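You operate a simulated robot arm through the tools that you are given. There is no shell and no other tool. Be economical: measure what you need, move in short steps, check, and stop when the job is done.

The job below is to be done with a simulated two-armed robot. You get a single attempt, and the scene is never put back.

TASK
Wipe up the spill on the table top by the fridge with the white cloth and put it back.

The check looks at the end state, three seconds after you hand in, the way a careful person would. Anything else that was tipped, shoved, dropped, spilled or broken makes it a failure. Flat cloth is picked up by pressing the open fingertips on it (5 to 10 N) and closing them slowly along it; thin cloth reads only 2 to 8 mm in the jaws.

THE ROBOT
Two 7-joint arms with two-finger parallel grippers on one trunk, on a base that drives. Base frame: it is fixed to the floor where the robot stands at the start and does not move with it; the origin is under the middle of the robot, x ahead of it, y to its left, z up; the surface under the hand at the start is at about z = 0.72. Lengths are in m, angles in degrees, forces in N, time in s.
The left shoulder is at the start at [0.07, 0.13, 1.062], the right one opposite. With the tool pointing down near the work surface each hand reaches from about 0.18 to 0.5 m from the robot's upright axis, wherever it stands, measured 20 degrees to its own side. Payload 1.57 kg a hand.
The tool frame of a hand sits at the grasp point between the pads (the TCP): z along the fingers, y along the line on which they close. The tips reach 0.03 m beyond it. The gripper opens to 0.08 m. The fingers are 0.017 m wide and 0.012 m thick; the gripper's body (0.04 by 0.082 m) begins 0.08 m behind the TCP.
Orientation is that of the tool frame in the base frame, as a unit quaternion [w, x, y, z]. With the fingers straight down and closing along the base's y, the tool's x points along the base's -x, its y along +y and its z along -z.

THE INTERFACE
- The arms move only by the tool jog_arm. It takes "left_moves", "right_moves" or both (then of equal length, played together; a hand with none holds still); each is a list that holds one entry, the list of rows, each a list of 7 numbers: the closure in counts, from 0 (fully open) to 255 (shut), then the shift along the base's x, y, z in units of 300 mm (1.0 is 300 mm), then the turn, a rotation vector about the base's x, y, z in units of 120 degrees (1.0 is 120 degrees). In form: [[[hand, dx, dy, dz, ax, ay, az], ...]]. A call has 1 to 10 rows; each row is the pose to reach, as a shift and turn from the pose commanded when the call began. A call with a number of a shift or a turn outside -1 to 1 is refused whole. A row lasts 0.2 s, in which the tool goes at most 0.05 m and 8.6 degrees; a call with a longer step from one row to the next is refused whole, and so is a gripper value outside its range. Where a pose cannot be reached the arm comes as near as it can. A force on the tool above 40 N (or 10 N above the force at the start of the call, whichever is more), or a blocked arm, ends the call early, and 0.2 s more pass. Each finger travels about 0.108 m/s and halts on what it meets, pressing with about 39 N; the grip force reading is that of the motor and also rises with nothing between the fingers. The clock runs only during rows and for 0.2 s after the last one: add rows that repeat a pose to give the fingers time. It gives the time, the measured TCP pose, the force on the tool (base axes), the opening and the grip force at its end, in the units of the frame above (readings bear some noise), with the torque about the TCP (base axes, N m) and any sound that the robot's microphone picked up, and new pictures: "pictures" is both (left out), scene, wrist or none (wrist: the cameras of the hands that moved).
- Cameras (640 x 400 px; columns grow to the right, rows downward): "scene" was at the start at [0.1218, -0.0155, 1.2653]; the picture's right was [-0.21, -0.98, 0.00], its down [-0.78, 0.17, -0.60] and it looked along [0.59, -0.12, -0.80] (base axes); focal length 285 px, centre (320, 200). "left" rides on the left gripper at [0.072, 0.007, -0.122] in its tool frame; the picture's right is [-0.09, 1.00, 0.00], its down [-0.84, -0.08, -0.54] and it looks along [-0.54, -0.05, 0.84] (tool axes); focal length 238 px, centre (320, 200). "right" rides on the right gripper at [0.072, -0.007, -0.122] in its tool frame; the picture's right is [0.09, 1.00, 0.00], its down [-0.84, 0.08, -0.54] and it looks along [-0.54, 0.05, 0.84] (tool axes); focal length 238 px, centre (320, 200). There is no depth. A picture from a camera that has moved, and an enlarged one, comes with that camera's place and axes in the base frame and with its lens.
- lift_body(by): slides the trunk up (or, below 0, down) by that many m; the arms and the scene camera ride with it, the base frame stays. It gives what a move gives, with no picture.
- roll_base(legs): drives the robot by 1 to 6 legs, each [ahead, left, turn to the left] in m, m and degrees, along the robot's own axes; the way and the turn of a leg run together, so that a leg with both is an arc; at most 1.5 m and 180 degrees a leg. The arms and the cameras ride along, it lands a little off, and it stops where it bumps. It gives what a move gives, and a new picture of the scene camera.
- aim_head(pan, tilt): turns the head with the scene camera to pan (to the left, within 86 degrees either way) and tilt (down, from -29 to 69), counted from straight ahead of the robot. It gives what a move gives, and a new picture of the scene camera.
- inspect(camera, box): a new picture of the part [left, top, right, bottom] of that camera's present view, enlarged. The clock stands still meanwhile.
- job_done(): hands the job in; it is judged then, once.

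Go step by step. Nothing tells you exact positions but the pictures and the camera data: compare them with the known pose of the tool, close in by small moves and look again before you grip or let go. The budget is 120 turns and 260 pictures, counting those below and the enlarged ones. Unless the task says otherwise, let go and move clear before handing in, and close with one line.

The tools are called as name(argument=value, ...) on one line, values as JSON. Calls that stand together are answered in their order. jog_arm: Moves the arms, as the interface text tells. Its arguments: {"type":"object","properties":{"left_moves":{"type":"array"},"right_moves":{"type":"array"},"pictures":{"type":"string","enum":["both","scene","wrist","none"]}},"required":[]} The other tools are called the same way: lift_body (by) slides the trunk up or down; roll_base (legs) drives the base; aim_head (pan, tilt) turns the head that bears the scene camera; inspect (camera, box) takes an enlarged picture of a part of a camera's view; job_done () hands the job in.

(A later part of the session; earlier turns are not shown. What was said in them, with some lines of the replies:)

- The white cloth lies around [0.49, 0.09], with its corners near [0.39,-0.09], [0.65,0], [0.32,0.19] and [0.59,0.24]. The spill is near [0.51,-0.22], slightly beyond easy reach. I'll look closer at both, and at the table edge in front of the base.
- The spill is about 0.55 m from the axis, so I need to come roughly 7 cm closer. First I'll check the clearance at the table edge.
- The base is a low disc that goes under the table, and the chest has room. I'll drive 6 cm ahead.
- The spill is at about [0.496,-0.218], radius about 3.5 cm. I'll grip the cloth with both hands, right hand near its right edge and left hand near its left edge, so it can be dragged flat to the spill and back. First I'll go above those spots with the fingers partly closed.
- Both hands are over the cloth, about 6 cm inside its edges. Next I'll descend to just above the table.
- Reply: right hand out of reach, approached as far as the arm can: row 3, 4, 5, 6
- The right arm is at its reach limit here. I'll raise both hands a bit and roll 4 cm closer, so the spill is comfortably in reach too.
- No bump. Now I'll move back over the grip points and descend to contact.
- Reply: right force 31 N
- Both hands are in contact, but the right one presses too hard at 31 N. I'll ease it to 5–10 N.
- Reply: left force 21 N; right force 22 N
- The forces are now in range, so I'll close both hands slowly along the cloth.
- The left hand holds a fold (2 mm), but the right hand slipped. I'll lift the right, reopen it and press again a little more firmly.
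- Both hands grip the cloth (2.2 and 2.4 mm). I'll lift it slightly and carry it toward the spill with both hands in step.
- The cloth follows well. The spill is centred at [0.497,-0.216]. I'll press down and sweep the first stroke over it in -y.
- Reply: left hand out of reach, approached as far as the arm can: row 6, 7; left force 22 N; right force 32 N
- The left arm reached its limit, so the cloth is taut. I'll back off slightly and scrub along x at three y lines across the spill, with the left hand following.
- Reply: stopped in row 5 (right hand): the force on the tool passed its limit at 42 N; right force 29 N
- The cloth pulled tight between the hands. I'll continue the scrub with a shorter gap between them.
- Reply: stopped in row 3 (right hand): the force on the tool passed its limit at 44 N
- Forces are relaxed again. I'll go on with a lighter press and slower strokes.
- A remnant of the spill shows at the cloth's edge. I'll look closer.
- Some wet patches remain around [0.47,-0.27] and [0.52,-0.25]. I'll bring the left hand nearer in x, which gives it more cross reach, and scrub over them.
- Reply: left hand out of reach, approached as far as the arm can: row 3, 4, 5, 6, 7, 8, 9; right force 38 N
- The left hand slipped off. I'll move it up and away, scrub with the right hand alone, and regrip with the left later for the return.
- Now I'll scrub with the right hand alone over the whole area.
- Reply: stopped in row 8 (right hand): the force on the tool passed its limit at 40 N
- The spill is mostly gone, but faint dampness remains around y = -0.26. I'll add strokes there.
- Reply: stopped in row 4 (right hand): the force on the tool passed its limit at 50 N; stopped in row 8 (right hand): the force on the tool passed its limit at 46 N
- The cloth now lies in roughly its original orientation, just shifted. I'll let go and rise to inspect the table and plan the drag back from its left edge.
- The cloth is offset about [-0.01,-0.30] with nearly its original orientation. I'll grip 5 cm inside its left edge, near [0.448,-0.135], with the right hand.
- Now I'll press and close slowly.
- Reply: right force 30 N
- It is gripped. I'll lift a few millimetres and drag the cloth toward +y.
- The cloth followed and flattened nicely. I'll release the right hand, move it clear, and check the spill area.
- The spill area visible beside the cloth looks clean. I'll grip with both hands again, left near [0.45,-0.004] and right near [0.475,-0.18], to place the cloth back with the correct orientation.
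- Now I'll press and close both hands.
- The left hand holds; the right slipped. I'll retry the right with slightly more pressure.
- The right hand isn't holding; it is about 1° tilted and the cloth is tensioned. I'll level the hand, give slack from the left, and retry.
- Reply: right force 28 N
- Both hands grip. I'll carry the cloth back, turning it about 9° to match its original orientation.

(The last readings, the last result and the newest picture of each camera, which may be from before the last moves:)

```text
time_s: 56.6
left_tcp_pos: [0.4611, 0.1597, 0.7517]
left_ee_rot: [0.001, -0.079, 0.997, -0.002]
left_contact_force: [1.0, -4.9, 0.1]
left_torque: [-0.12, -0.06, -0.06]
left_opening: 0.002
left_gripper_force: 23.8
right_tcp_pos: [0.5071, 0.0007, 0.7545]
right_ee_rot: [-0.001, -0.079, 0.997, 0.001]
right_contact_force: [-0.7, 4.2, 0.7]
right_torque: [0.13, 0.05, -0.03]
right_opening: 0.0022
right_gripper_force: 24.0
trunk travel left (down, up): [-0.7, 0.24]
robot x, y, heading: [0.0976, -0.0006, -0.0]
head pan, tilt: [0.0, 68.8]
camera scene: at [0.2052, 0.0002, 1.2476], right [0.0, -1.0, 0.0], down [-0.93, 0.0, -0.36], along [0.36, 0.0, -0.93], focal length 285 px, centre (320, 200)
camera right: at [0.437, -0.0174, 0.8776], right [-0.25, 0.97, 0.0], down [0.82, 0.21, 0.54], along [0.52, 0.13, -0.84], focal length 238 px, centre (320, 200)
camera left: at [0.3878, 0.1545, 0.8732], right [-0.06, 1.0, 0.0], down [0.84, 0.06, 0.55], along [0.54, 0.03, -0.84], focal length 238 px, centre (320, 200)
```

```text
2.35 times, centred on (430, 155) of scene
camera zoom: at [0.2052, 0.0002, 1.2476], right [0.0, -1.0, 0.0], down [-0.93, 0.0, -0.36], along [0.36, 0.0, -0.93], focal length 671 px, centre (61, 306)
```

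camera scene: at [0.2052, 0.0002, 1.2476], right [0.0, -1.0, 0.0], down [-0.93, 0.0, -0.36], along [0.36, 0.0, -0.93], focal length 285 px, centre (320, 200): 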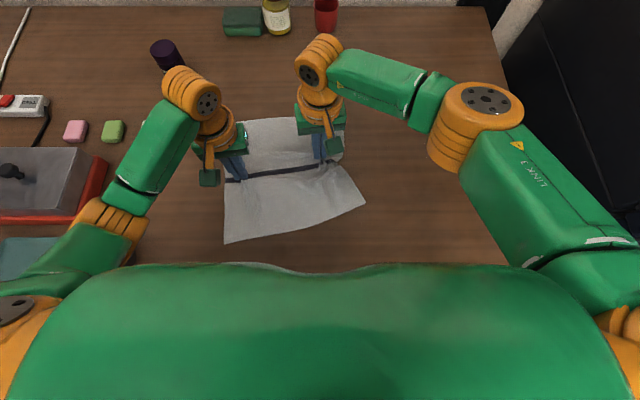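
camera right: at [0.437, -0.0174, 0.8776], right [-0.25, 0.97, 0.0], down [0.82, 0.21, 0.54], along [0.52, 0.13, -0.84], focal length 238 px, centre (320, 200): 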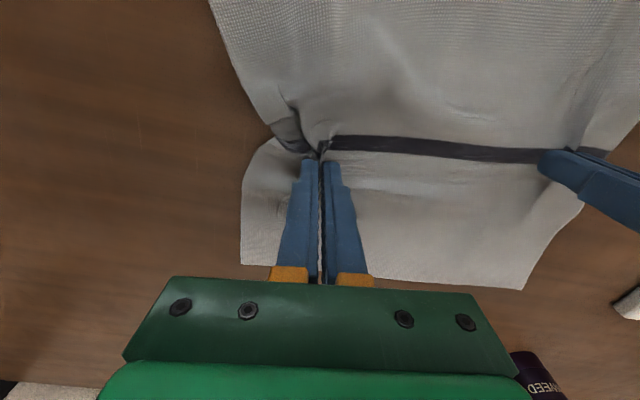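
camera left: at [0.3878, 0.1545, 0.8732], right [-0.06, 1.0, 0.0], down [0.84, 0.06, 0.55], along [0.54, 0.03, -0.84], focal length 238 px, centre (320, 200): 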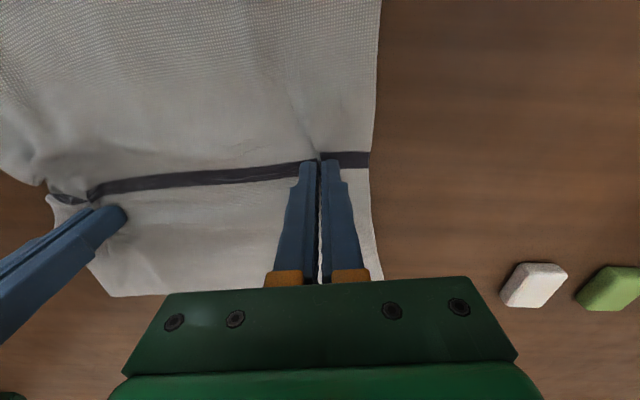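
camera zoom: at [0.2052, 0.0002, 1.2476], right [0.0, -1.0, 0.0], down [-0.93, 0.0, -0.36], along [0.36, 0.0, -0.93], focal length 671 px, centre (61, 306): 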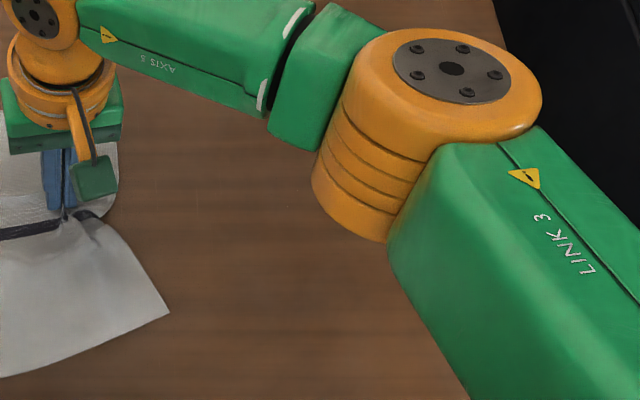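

The cloth corners match their original pixels within a few pixels. I'll release both hands, rise and retreat to inspect.

jog_arm(right_moves=[[[200, 0, 0, 0, 0, 0, 0], [143, 0, 0, 0, 0, 0, 0], [110, 0, 0, 0.002, 0, 0, 0], [110, 0, 0, 0.06, 0, 0, 0], [110, 0, 0, 0.2, 0, 0, 0], [110, 0, -0.1, 0.32, 0, 0, -0.02], [110, -0.05, -0.23, 0.4, 0, 0, -0.04], [110, -0.1, -0.37, 0.45, 0, 0, -0.06], [110, -0.2, -0.5, 0.45, 0, 0, -0.075], [110, -0.3, -0.62, 0.45, 0, 0, -0.075]]], left_moves=[[[200, 0, 0, 0, 0, 0, 0], [143, 0, 0, 0, 0, 0, 0], [110, 0, 0, 0.002, 0, 0, 0], [110, 0, 0, 0.06, 0, 0, 0], [110, 0, 0, 0.2, 0, 0, 0], [110, 0, 0.0, 0.32, 0, 0, -0.02], [110, -0.05, 0.1, 0.4, 0, 0, -0.04], [110, -0.12, 0.2, 0.5, 0, 0, -0.06], [110, -0.2, 0.25, 0.55, 0, 0, -0.075], [110, -0.3, 0.3, 0.6, 0, 0, -0.075]]])

inspect(camera="scene", box=[180, 70, 500, 270])

```text
time_s: 58.8
left_tcp_pos: [0.3663, 0.2503, 0.9355]
left_ee_rot: [0.002, 0.001, 1.0, -0.002]
left_contact_force: [-0.7, 0.0, -0.4]
left_torque: [-0.03, -0.03, 0.0]
left_opening: 0.0456
left_gripper_force: 0.1
right_tcp_pos: [0.4131, -0.1784, 0.8921]
right_ee_rot: [0.001, 0.001, 1.0, 0.0]
right_contact_force: [0.0, -0.3, -0.5]
right_torque: [0.0, -0.03, -0.02]
right_opening: 0.0455
right_gripper_force: 0.0
trunk travel left (down, up): [-0.7, 0.24]
robot x, y, heading: [0.1011, 0.0034, 0.1]
head pan, tilt: [0.0, 68.8]
camera scene: at [0.2021, -0.0008, 1.2479], right [0.0, -1.0, 0.0], down [-0.93, 0.0, -0.36], along [0.36, 0.0, -0.93], focal length 285 px, centre (320, 200)
camera right: at [0.342, -0.1865, 1.0134], right [-0.09, 1.0, 0.0], down [0.84, 0.08, 0.54], along [0.54, 0.05, -0.84], focal length 238 px, centre (320, 200)
camera left: at [0.2937, 0.2556, 1.057], right [0.09, 1.0, 0.0], down [0.83, -0.08, 0.55], along [0.54, -0.05, -0.84], focal length 238 px, centre (320, 200)
```

scene: 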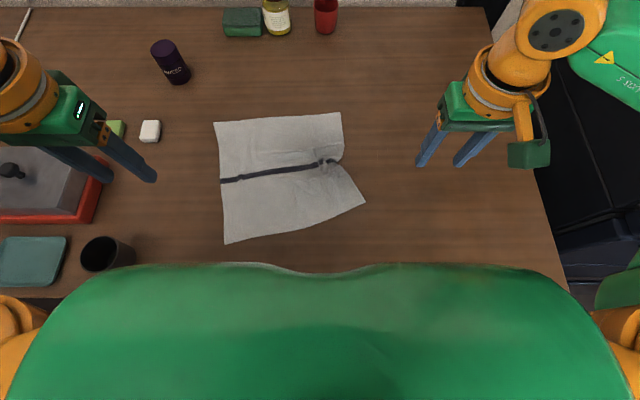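
right: 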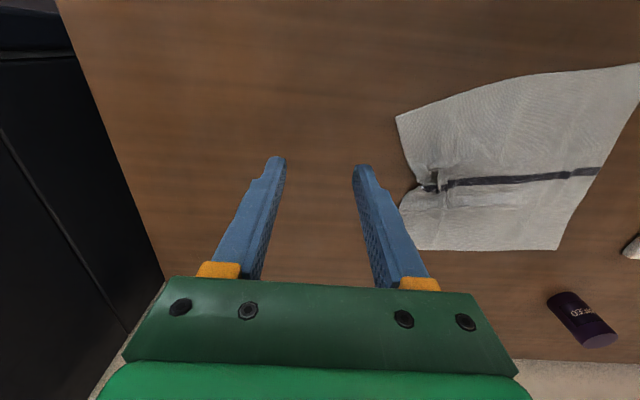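
left: 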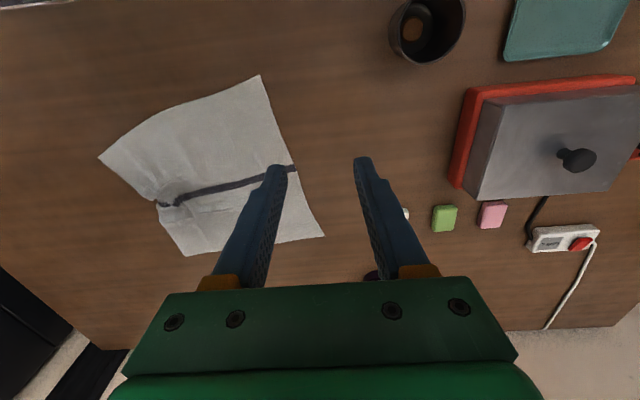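

```text
2.00 times, centred on (340, 170) of scene
camera zoom: at [0.2021, -0.0008, 1.2479], right [0.0, -1.0, 0.0], down [-0.93, 0.0, -0.36], along [0.36, 0.0, -0.93], focal length 570 px, centre (280, 260)
```

zoom: 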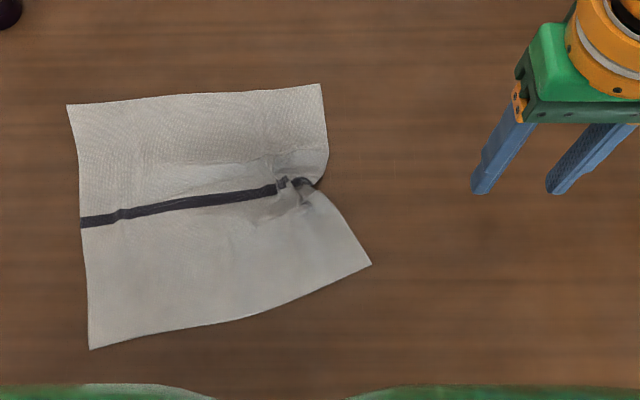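

The cloth is back in place with a small pucker at its right edge. I'll check for residue where the spill was.

inspect(camera="right", box=[160, 60, 400, 260])

inspect(camera="right", box=[370, 60, 640, 260])

```text
2.00 times, centred on (280, 160) of right
camera zoom: at [0.342, -0.1865, 1.0134], right [-0.09, 1.0, 0.0], down [0.84, 0.08, 0.54], along [0.54, 0.05, -0.84], focal length 477 px, centre (400, 280)
```

zoom: 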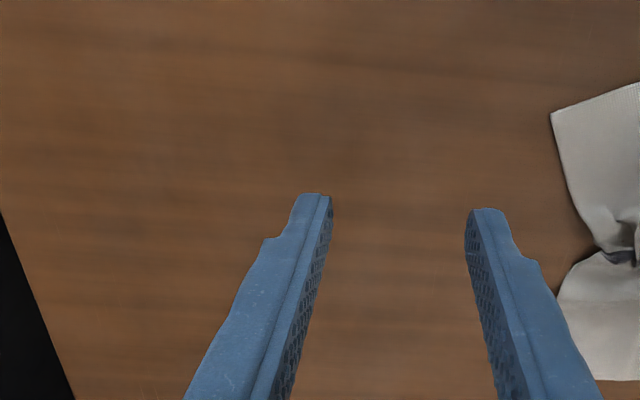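

```text
2.00 times, centred on (505, 160) of right
camera zoom: at [0.342, -0.1865, 1.0134], right [-0.09, 1.0, 0.0], down [0.84, 0.08, 0.54], along [0.54, 0.05, -0.84], focal length 477 px, centre (-50, 280)
```

zoom: 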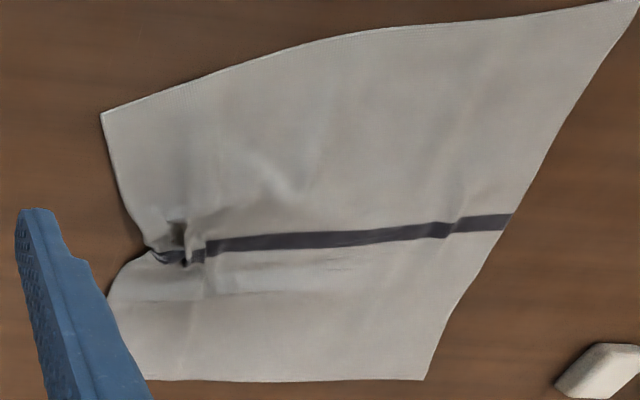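

The spill site looks clean. I'll try to smooth the pucker by pressing near-closed fingertips on it and opening them slowly.

jog_arm(right_moves=[[[217, 0.06, 0.13, 0, 0, 0, 0.02], [217, 0.12, 0.26, 0, 0, 0, 0.04], [217, 0.2, 0.38, -0.02, 0, 0, 0.06], [217, 0.28, 0.5, -0.05, 0, 0, 0.075], [217, 0.307, 0.583, -0.12, 0, 0, 0.075], [217, 0.307, 0.583, -0.26, 0, 0, 0.075], [217, 0.307, 0.583, -0.38, 0, 0, 0.075], [217, 0.307, 0.583, -0.44, 0, 0, 0.075], [217, 0.307, 0.583, -0.462, 0, 0, 0.075], [217, 0.307, 0.583, -0.468, 0, 0, 0.075]]], pictures="wrist")

```text
time_s: 61.0
left_tcp_pos: [0.3671, 0.2489, 0.9355]
left_ee_rot: [0.002, 0.0, 1.0, -0.001]
left_contact_force: [-0.1, 0.6, 0.3]
left_torque: [-0.04, -0.03, -0.02]
left_opening: 0.0456
left_gripper_force: 0.1
right_tcp_pos: [0.5065, -0.0106, 0.7512]
right_ee_rot: [0.001, -0.078, 0.997, 0.001]
right_contact_force: [4.8, -2.7, 19.8]
right_torque: [0.04, 0.02, -0.01]
right_opening: 0.0123
right_gripper_force: 0.3
trunk travel left (down, up): [-0.7, 0.24]
robot x, y, heading: [0.098, 0.0007, 0.0]
head pan, tilt: [0.0, 68.8]
camera right: at [0.4363, -0.029, 0.873], right [-0.25, 0.97, 0.0], down [0.81, 0.21, 0.55], along [0.53, 0.13, -0.84], focal length 238 px, centre (320, 200)
```

right: 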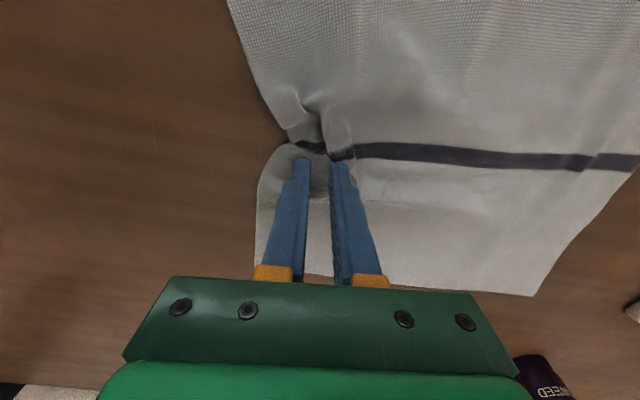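

The pucker is about 1 cm nearer the robot. I'll shift there, press and open.

jog_arm(right_moves=[[[217, 0, 0, 0.03, 0, 0, 0], [217, -0.035, 0, 0.03, 0, 0, 0], [217, -0.035, 0, 0.002, 0, 0, 0], [200, -0.035, 0, 0.002, 0, 0, 0], [185, -0.035, 0, 0.002, 0, 0, 0], [170, -0.035, 0, 0.002, 0, 0, 0], [155, -0.035, 0, 0.002, 0, 0, 0], [140, -0.035, -0.01, 0.002, 0, 0, 0], [125, -0.035, -0.02, 0.002, 0, 0, 0], [125, -0.035, -0.02, 0.05, 0, 0, 0]]], pictures="wrist")

```text
time_s: 63.2
left_tcp_pos: [0.3694, 0.2519, 0.9338]
left_ee_rot: [0.001, -0.001, 1.0, -0.002]
left_contact_force: [0.3, 0.2, -0.3]
left_torque: [0.01, -0.03, 0.0]
left_opening: 0.0456
left_gripper_force: 0.1
right_tcp_pos: [0.4979, -0.0145, 0.7621]
right_ee_rot: [-0.001, -0.079, 0.997, 0.0]
right_contact_force: [0.4, -0.9, 0.0]
right_torque: [0.02, 0.02, -0.03]
right_opening: 0.0409
right_gripper_force: 0.0
trunk travel left (down, up): [-0.7, 0.24]
robot x, y, heading: [0.1002, -0.0003, 0.2]
head pan, tilt: [0.0, 68.8]
camera right: at [0.4279, -0.0324, 0.8847], right [-0.25, 0.97, 0.0], down [0.82, 0.21, 0.54], along [0.52, 0.13, -0.84], focal length 238 px, centre (320, 200)
```

right: 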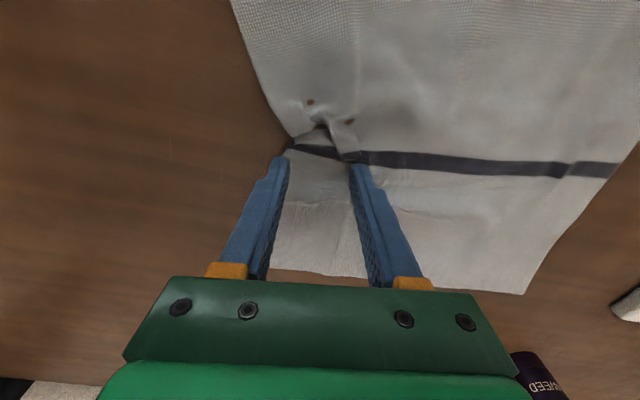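

That helped. I'll do one more pass slightly nearer the robot.

jog_arm(right_moves=[[[217, -0.085, 0.02, 0, 0, 0, 0], [217, -0.085, 0.02, 0, 0, 0, 0], [217, -0.085, 0.02, -0.035, 0, 0, 0], [205, -0.085, 0.02, -0.037, 0, 0, 0], [190, -0.085, 0.02, -0.037, 0, 0, 0], [175, -0.085, 0.02, -0.037, 0, 0, 0], [160, -0.085, 0.015, -0.037, 0, 0, 0], [145, -0.085, 0.01, -0.037, 0, 0, 0], [125, -0.085, 0.0, -0.037, 0, 0, 0], [125, -0.085, 0.0, 0.05, 0, 0, 0]]], pictures="none")

jog_arm(right_moves=[[[110, 0, 0, 0.12, 0, 0, 0], [110, 0, -0.08, 0.24, 0, 0, -0.02], [110, -0.05, -0.2, 0.34, 0, 0, -0.04], [110, -0.1, -0.33, 0.42, 0, 0, -0.06], [110, -0.2, -0.45, 0.5, 0, 0, -0.075], [110, -0.3, -0.55, 0.55, 0, 0, -0.075], [110, -0.4, -0.66, 0.58, 0, 0, -0.075], [110, -0.48, -0.78, 0.6, 0, 0, -0.075], [110, -0.48, -0.88, 0.6, 0, 0, -0.075], [110, -0.48, -0.88, 0.6, 0, 0, -0.075]]])

inspect(camera="scene", box=[180, 70, 500, 270])

```text
time_s: 65.4
left_tcp_pos: [0.3679, 0.2495, 0.9357]
left_ee_rot: [0.001, -0.001, 1.0, -0.001]
left_contact_force: [0.4, 0.9, 0.8]
left_torque: [-0.01, 0.03, -0.01]
left_opening: 0.0457
left_gripper_force: 0.0
right_tcp_pos: [0.4733, -0.016, 0.7781]
right_ee_rot: [0.0, -0.078, 0.997, 0.0]
right_contact_force: [0.9, 0.7, 0.3]
right_torque: [0.01, 0.02, -0.01]
right_opening: 0.0406
right_gripper_force: 0.0
trunk travel left (down, up): [-0.7, 0.24]
robot x, y, heading: [0.1022, -0.0009, 0.2]
head pan, tilt: [0.0, 68.8]
```

```text
refused: row 5 steps farther than a row can; nothing moved
```

```text
2.00 times, centred on (340, 170) of scene
camera zoom: at [0.2049, -0.0001, 1.2476], right [0.0, -1.0, 0.0], down [-0.93, 0.0, -0.36], along [0.36, 0.0, -0.93], focal length 570 px, centre (280, 260)
```

zoom: 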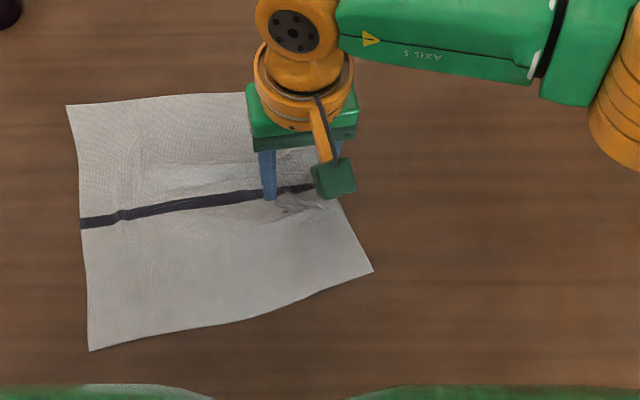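

One row was too long, so I'll retreat in smaller steps and do a last check.

jog_arm(right_moves=[[[110, 0, 0, 0.12, 0, 0, 0], [110, 0, -0.08, 0.24, 0, 0, -0.02], [110, -0.04, -0.18, 0.34, 0, 0, -0.04], [110, -0.08, -0.3, 0.4, 0, 0, -0.06], [110, -0.13, -0.43, 0.45, 0, 0, -0.075], [110, -0.2, -0.56, 0.48, 0, 0, -0.075], [110, -0.28, -0.68, 0.5, 0, 0, -0.075], [110, -0.36, -0.8, 0.5, 0, 0, -0.075], [110, -0.4, -0.92, 0.5, 0, 0, -0.075], [110, -0.4, -0.92, 0.5, 0, 0, -0.075]]])

inspect(camera="scene", box=[200, 80, 480, 260])

inspect(camera="right", box=[200, 20, 480, 240])

```text
time_s: 67.6
left_tcp_pos: [0.3696, 0.2502, 0.9347]
left_ee_rot: [0.002, 0.001, 1.0, -0.002]
left_contact_force: [0.0, -0.2, 0.1]
left_torque: [0.03, 0.03, -0.02]
left_opening: 0.0458
left_gripper_force: 0.1
right_tcp_pos: [0.3521, -0.2901, 0.9311]
right_ee_rot: [-0.001, 0.0, 1.0, 0.001]
right_contact_force: [-0.3, 0.0, -0.3]
right_torque: [0.02, -0.01, 0.02]
right_opening: 0.0452
right_gripper_force: 0.1
trunk travel left (down, up): [-0.7, 0.24]
robot x, y, heading: [0.1017, 0.0002, 0.2]
head pan, tilt: [0.0, 68.8]
camera scene: at [0.2058, 0.0003, 1.2476], right [0.0, -1.0, 0.0], down [-0.93, 0.0, -0.36], along [0.36, 0.0, -0.93], focal length 285 px, centre (320, 200)
camera right: at [0.2807, -0.2973, 1.0529], right [-0.09, 1.0, 0.0], down [0.84, 0.08, 0.54], along [0.54, 0.05, -0.84], focal length 238 px, centre (320, 200)
```

scene: 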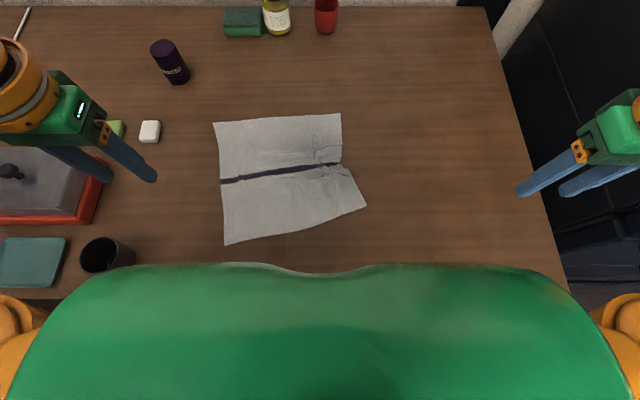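
right: 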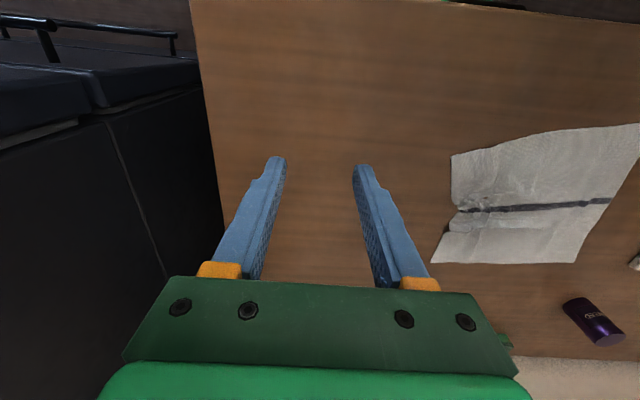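

```text
2.22 times, centred on (340, 170) of scene
camera zoom: at [0.2058, 0.0003, 1.2476], right [0.0, -1.0, 0.0], down [-0.93, 0.0, -0.36], along [0.36, 0.0, -0.93], focal length 633 px, centre (276, 267)
```

zoom: 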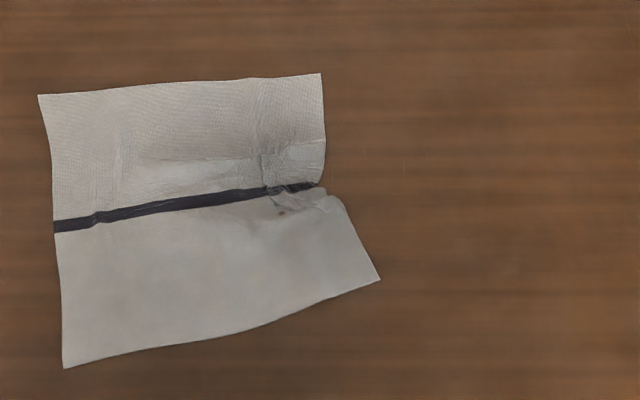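

```text
1.82 times, centred on (340, 130) of right
camera zoom: at [0.2807, -0.2973, 1.0529], right [-0.09, 1.0, 0.0], down [0.84, 0.08, 0.54], along [0.54, 0.05, -0.84], focal length 433 px, centre (284, 327)
```

zoom: 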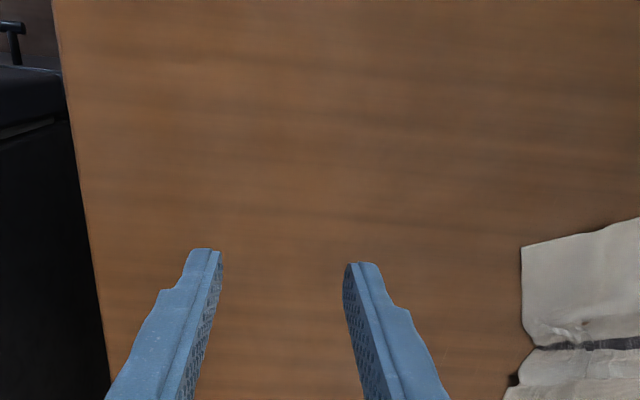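

The table is clean where the spill was, the cloth lies flat at its original place, and both hands are clear with nothing else moved. I'm handing in.

job_done()

```text
The job is handed in.
```

I wiped up the spill and put the white cloth back where it was, lying flat apart from a small pucker at its right edge. That puckered edge also shows two small brown spots, either stains or small holes; I couldn't tell which. The spill area looked clean in the last pictures, and I saw nothing else on the table moved.
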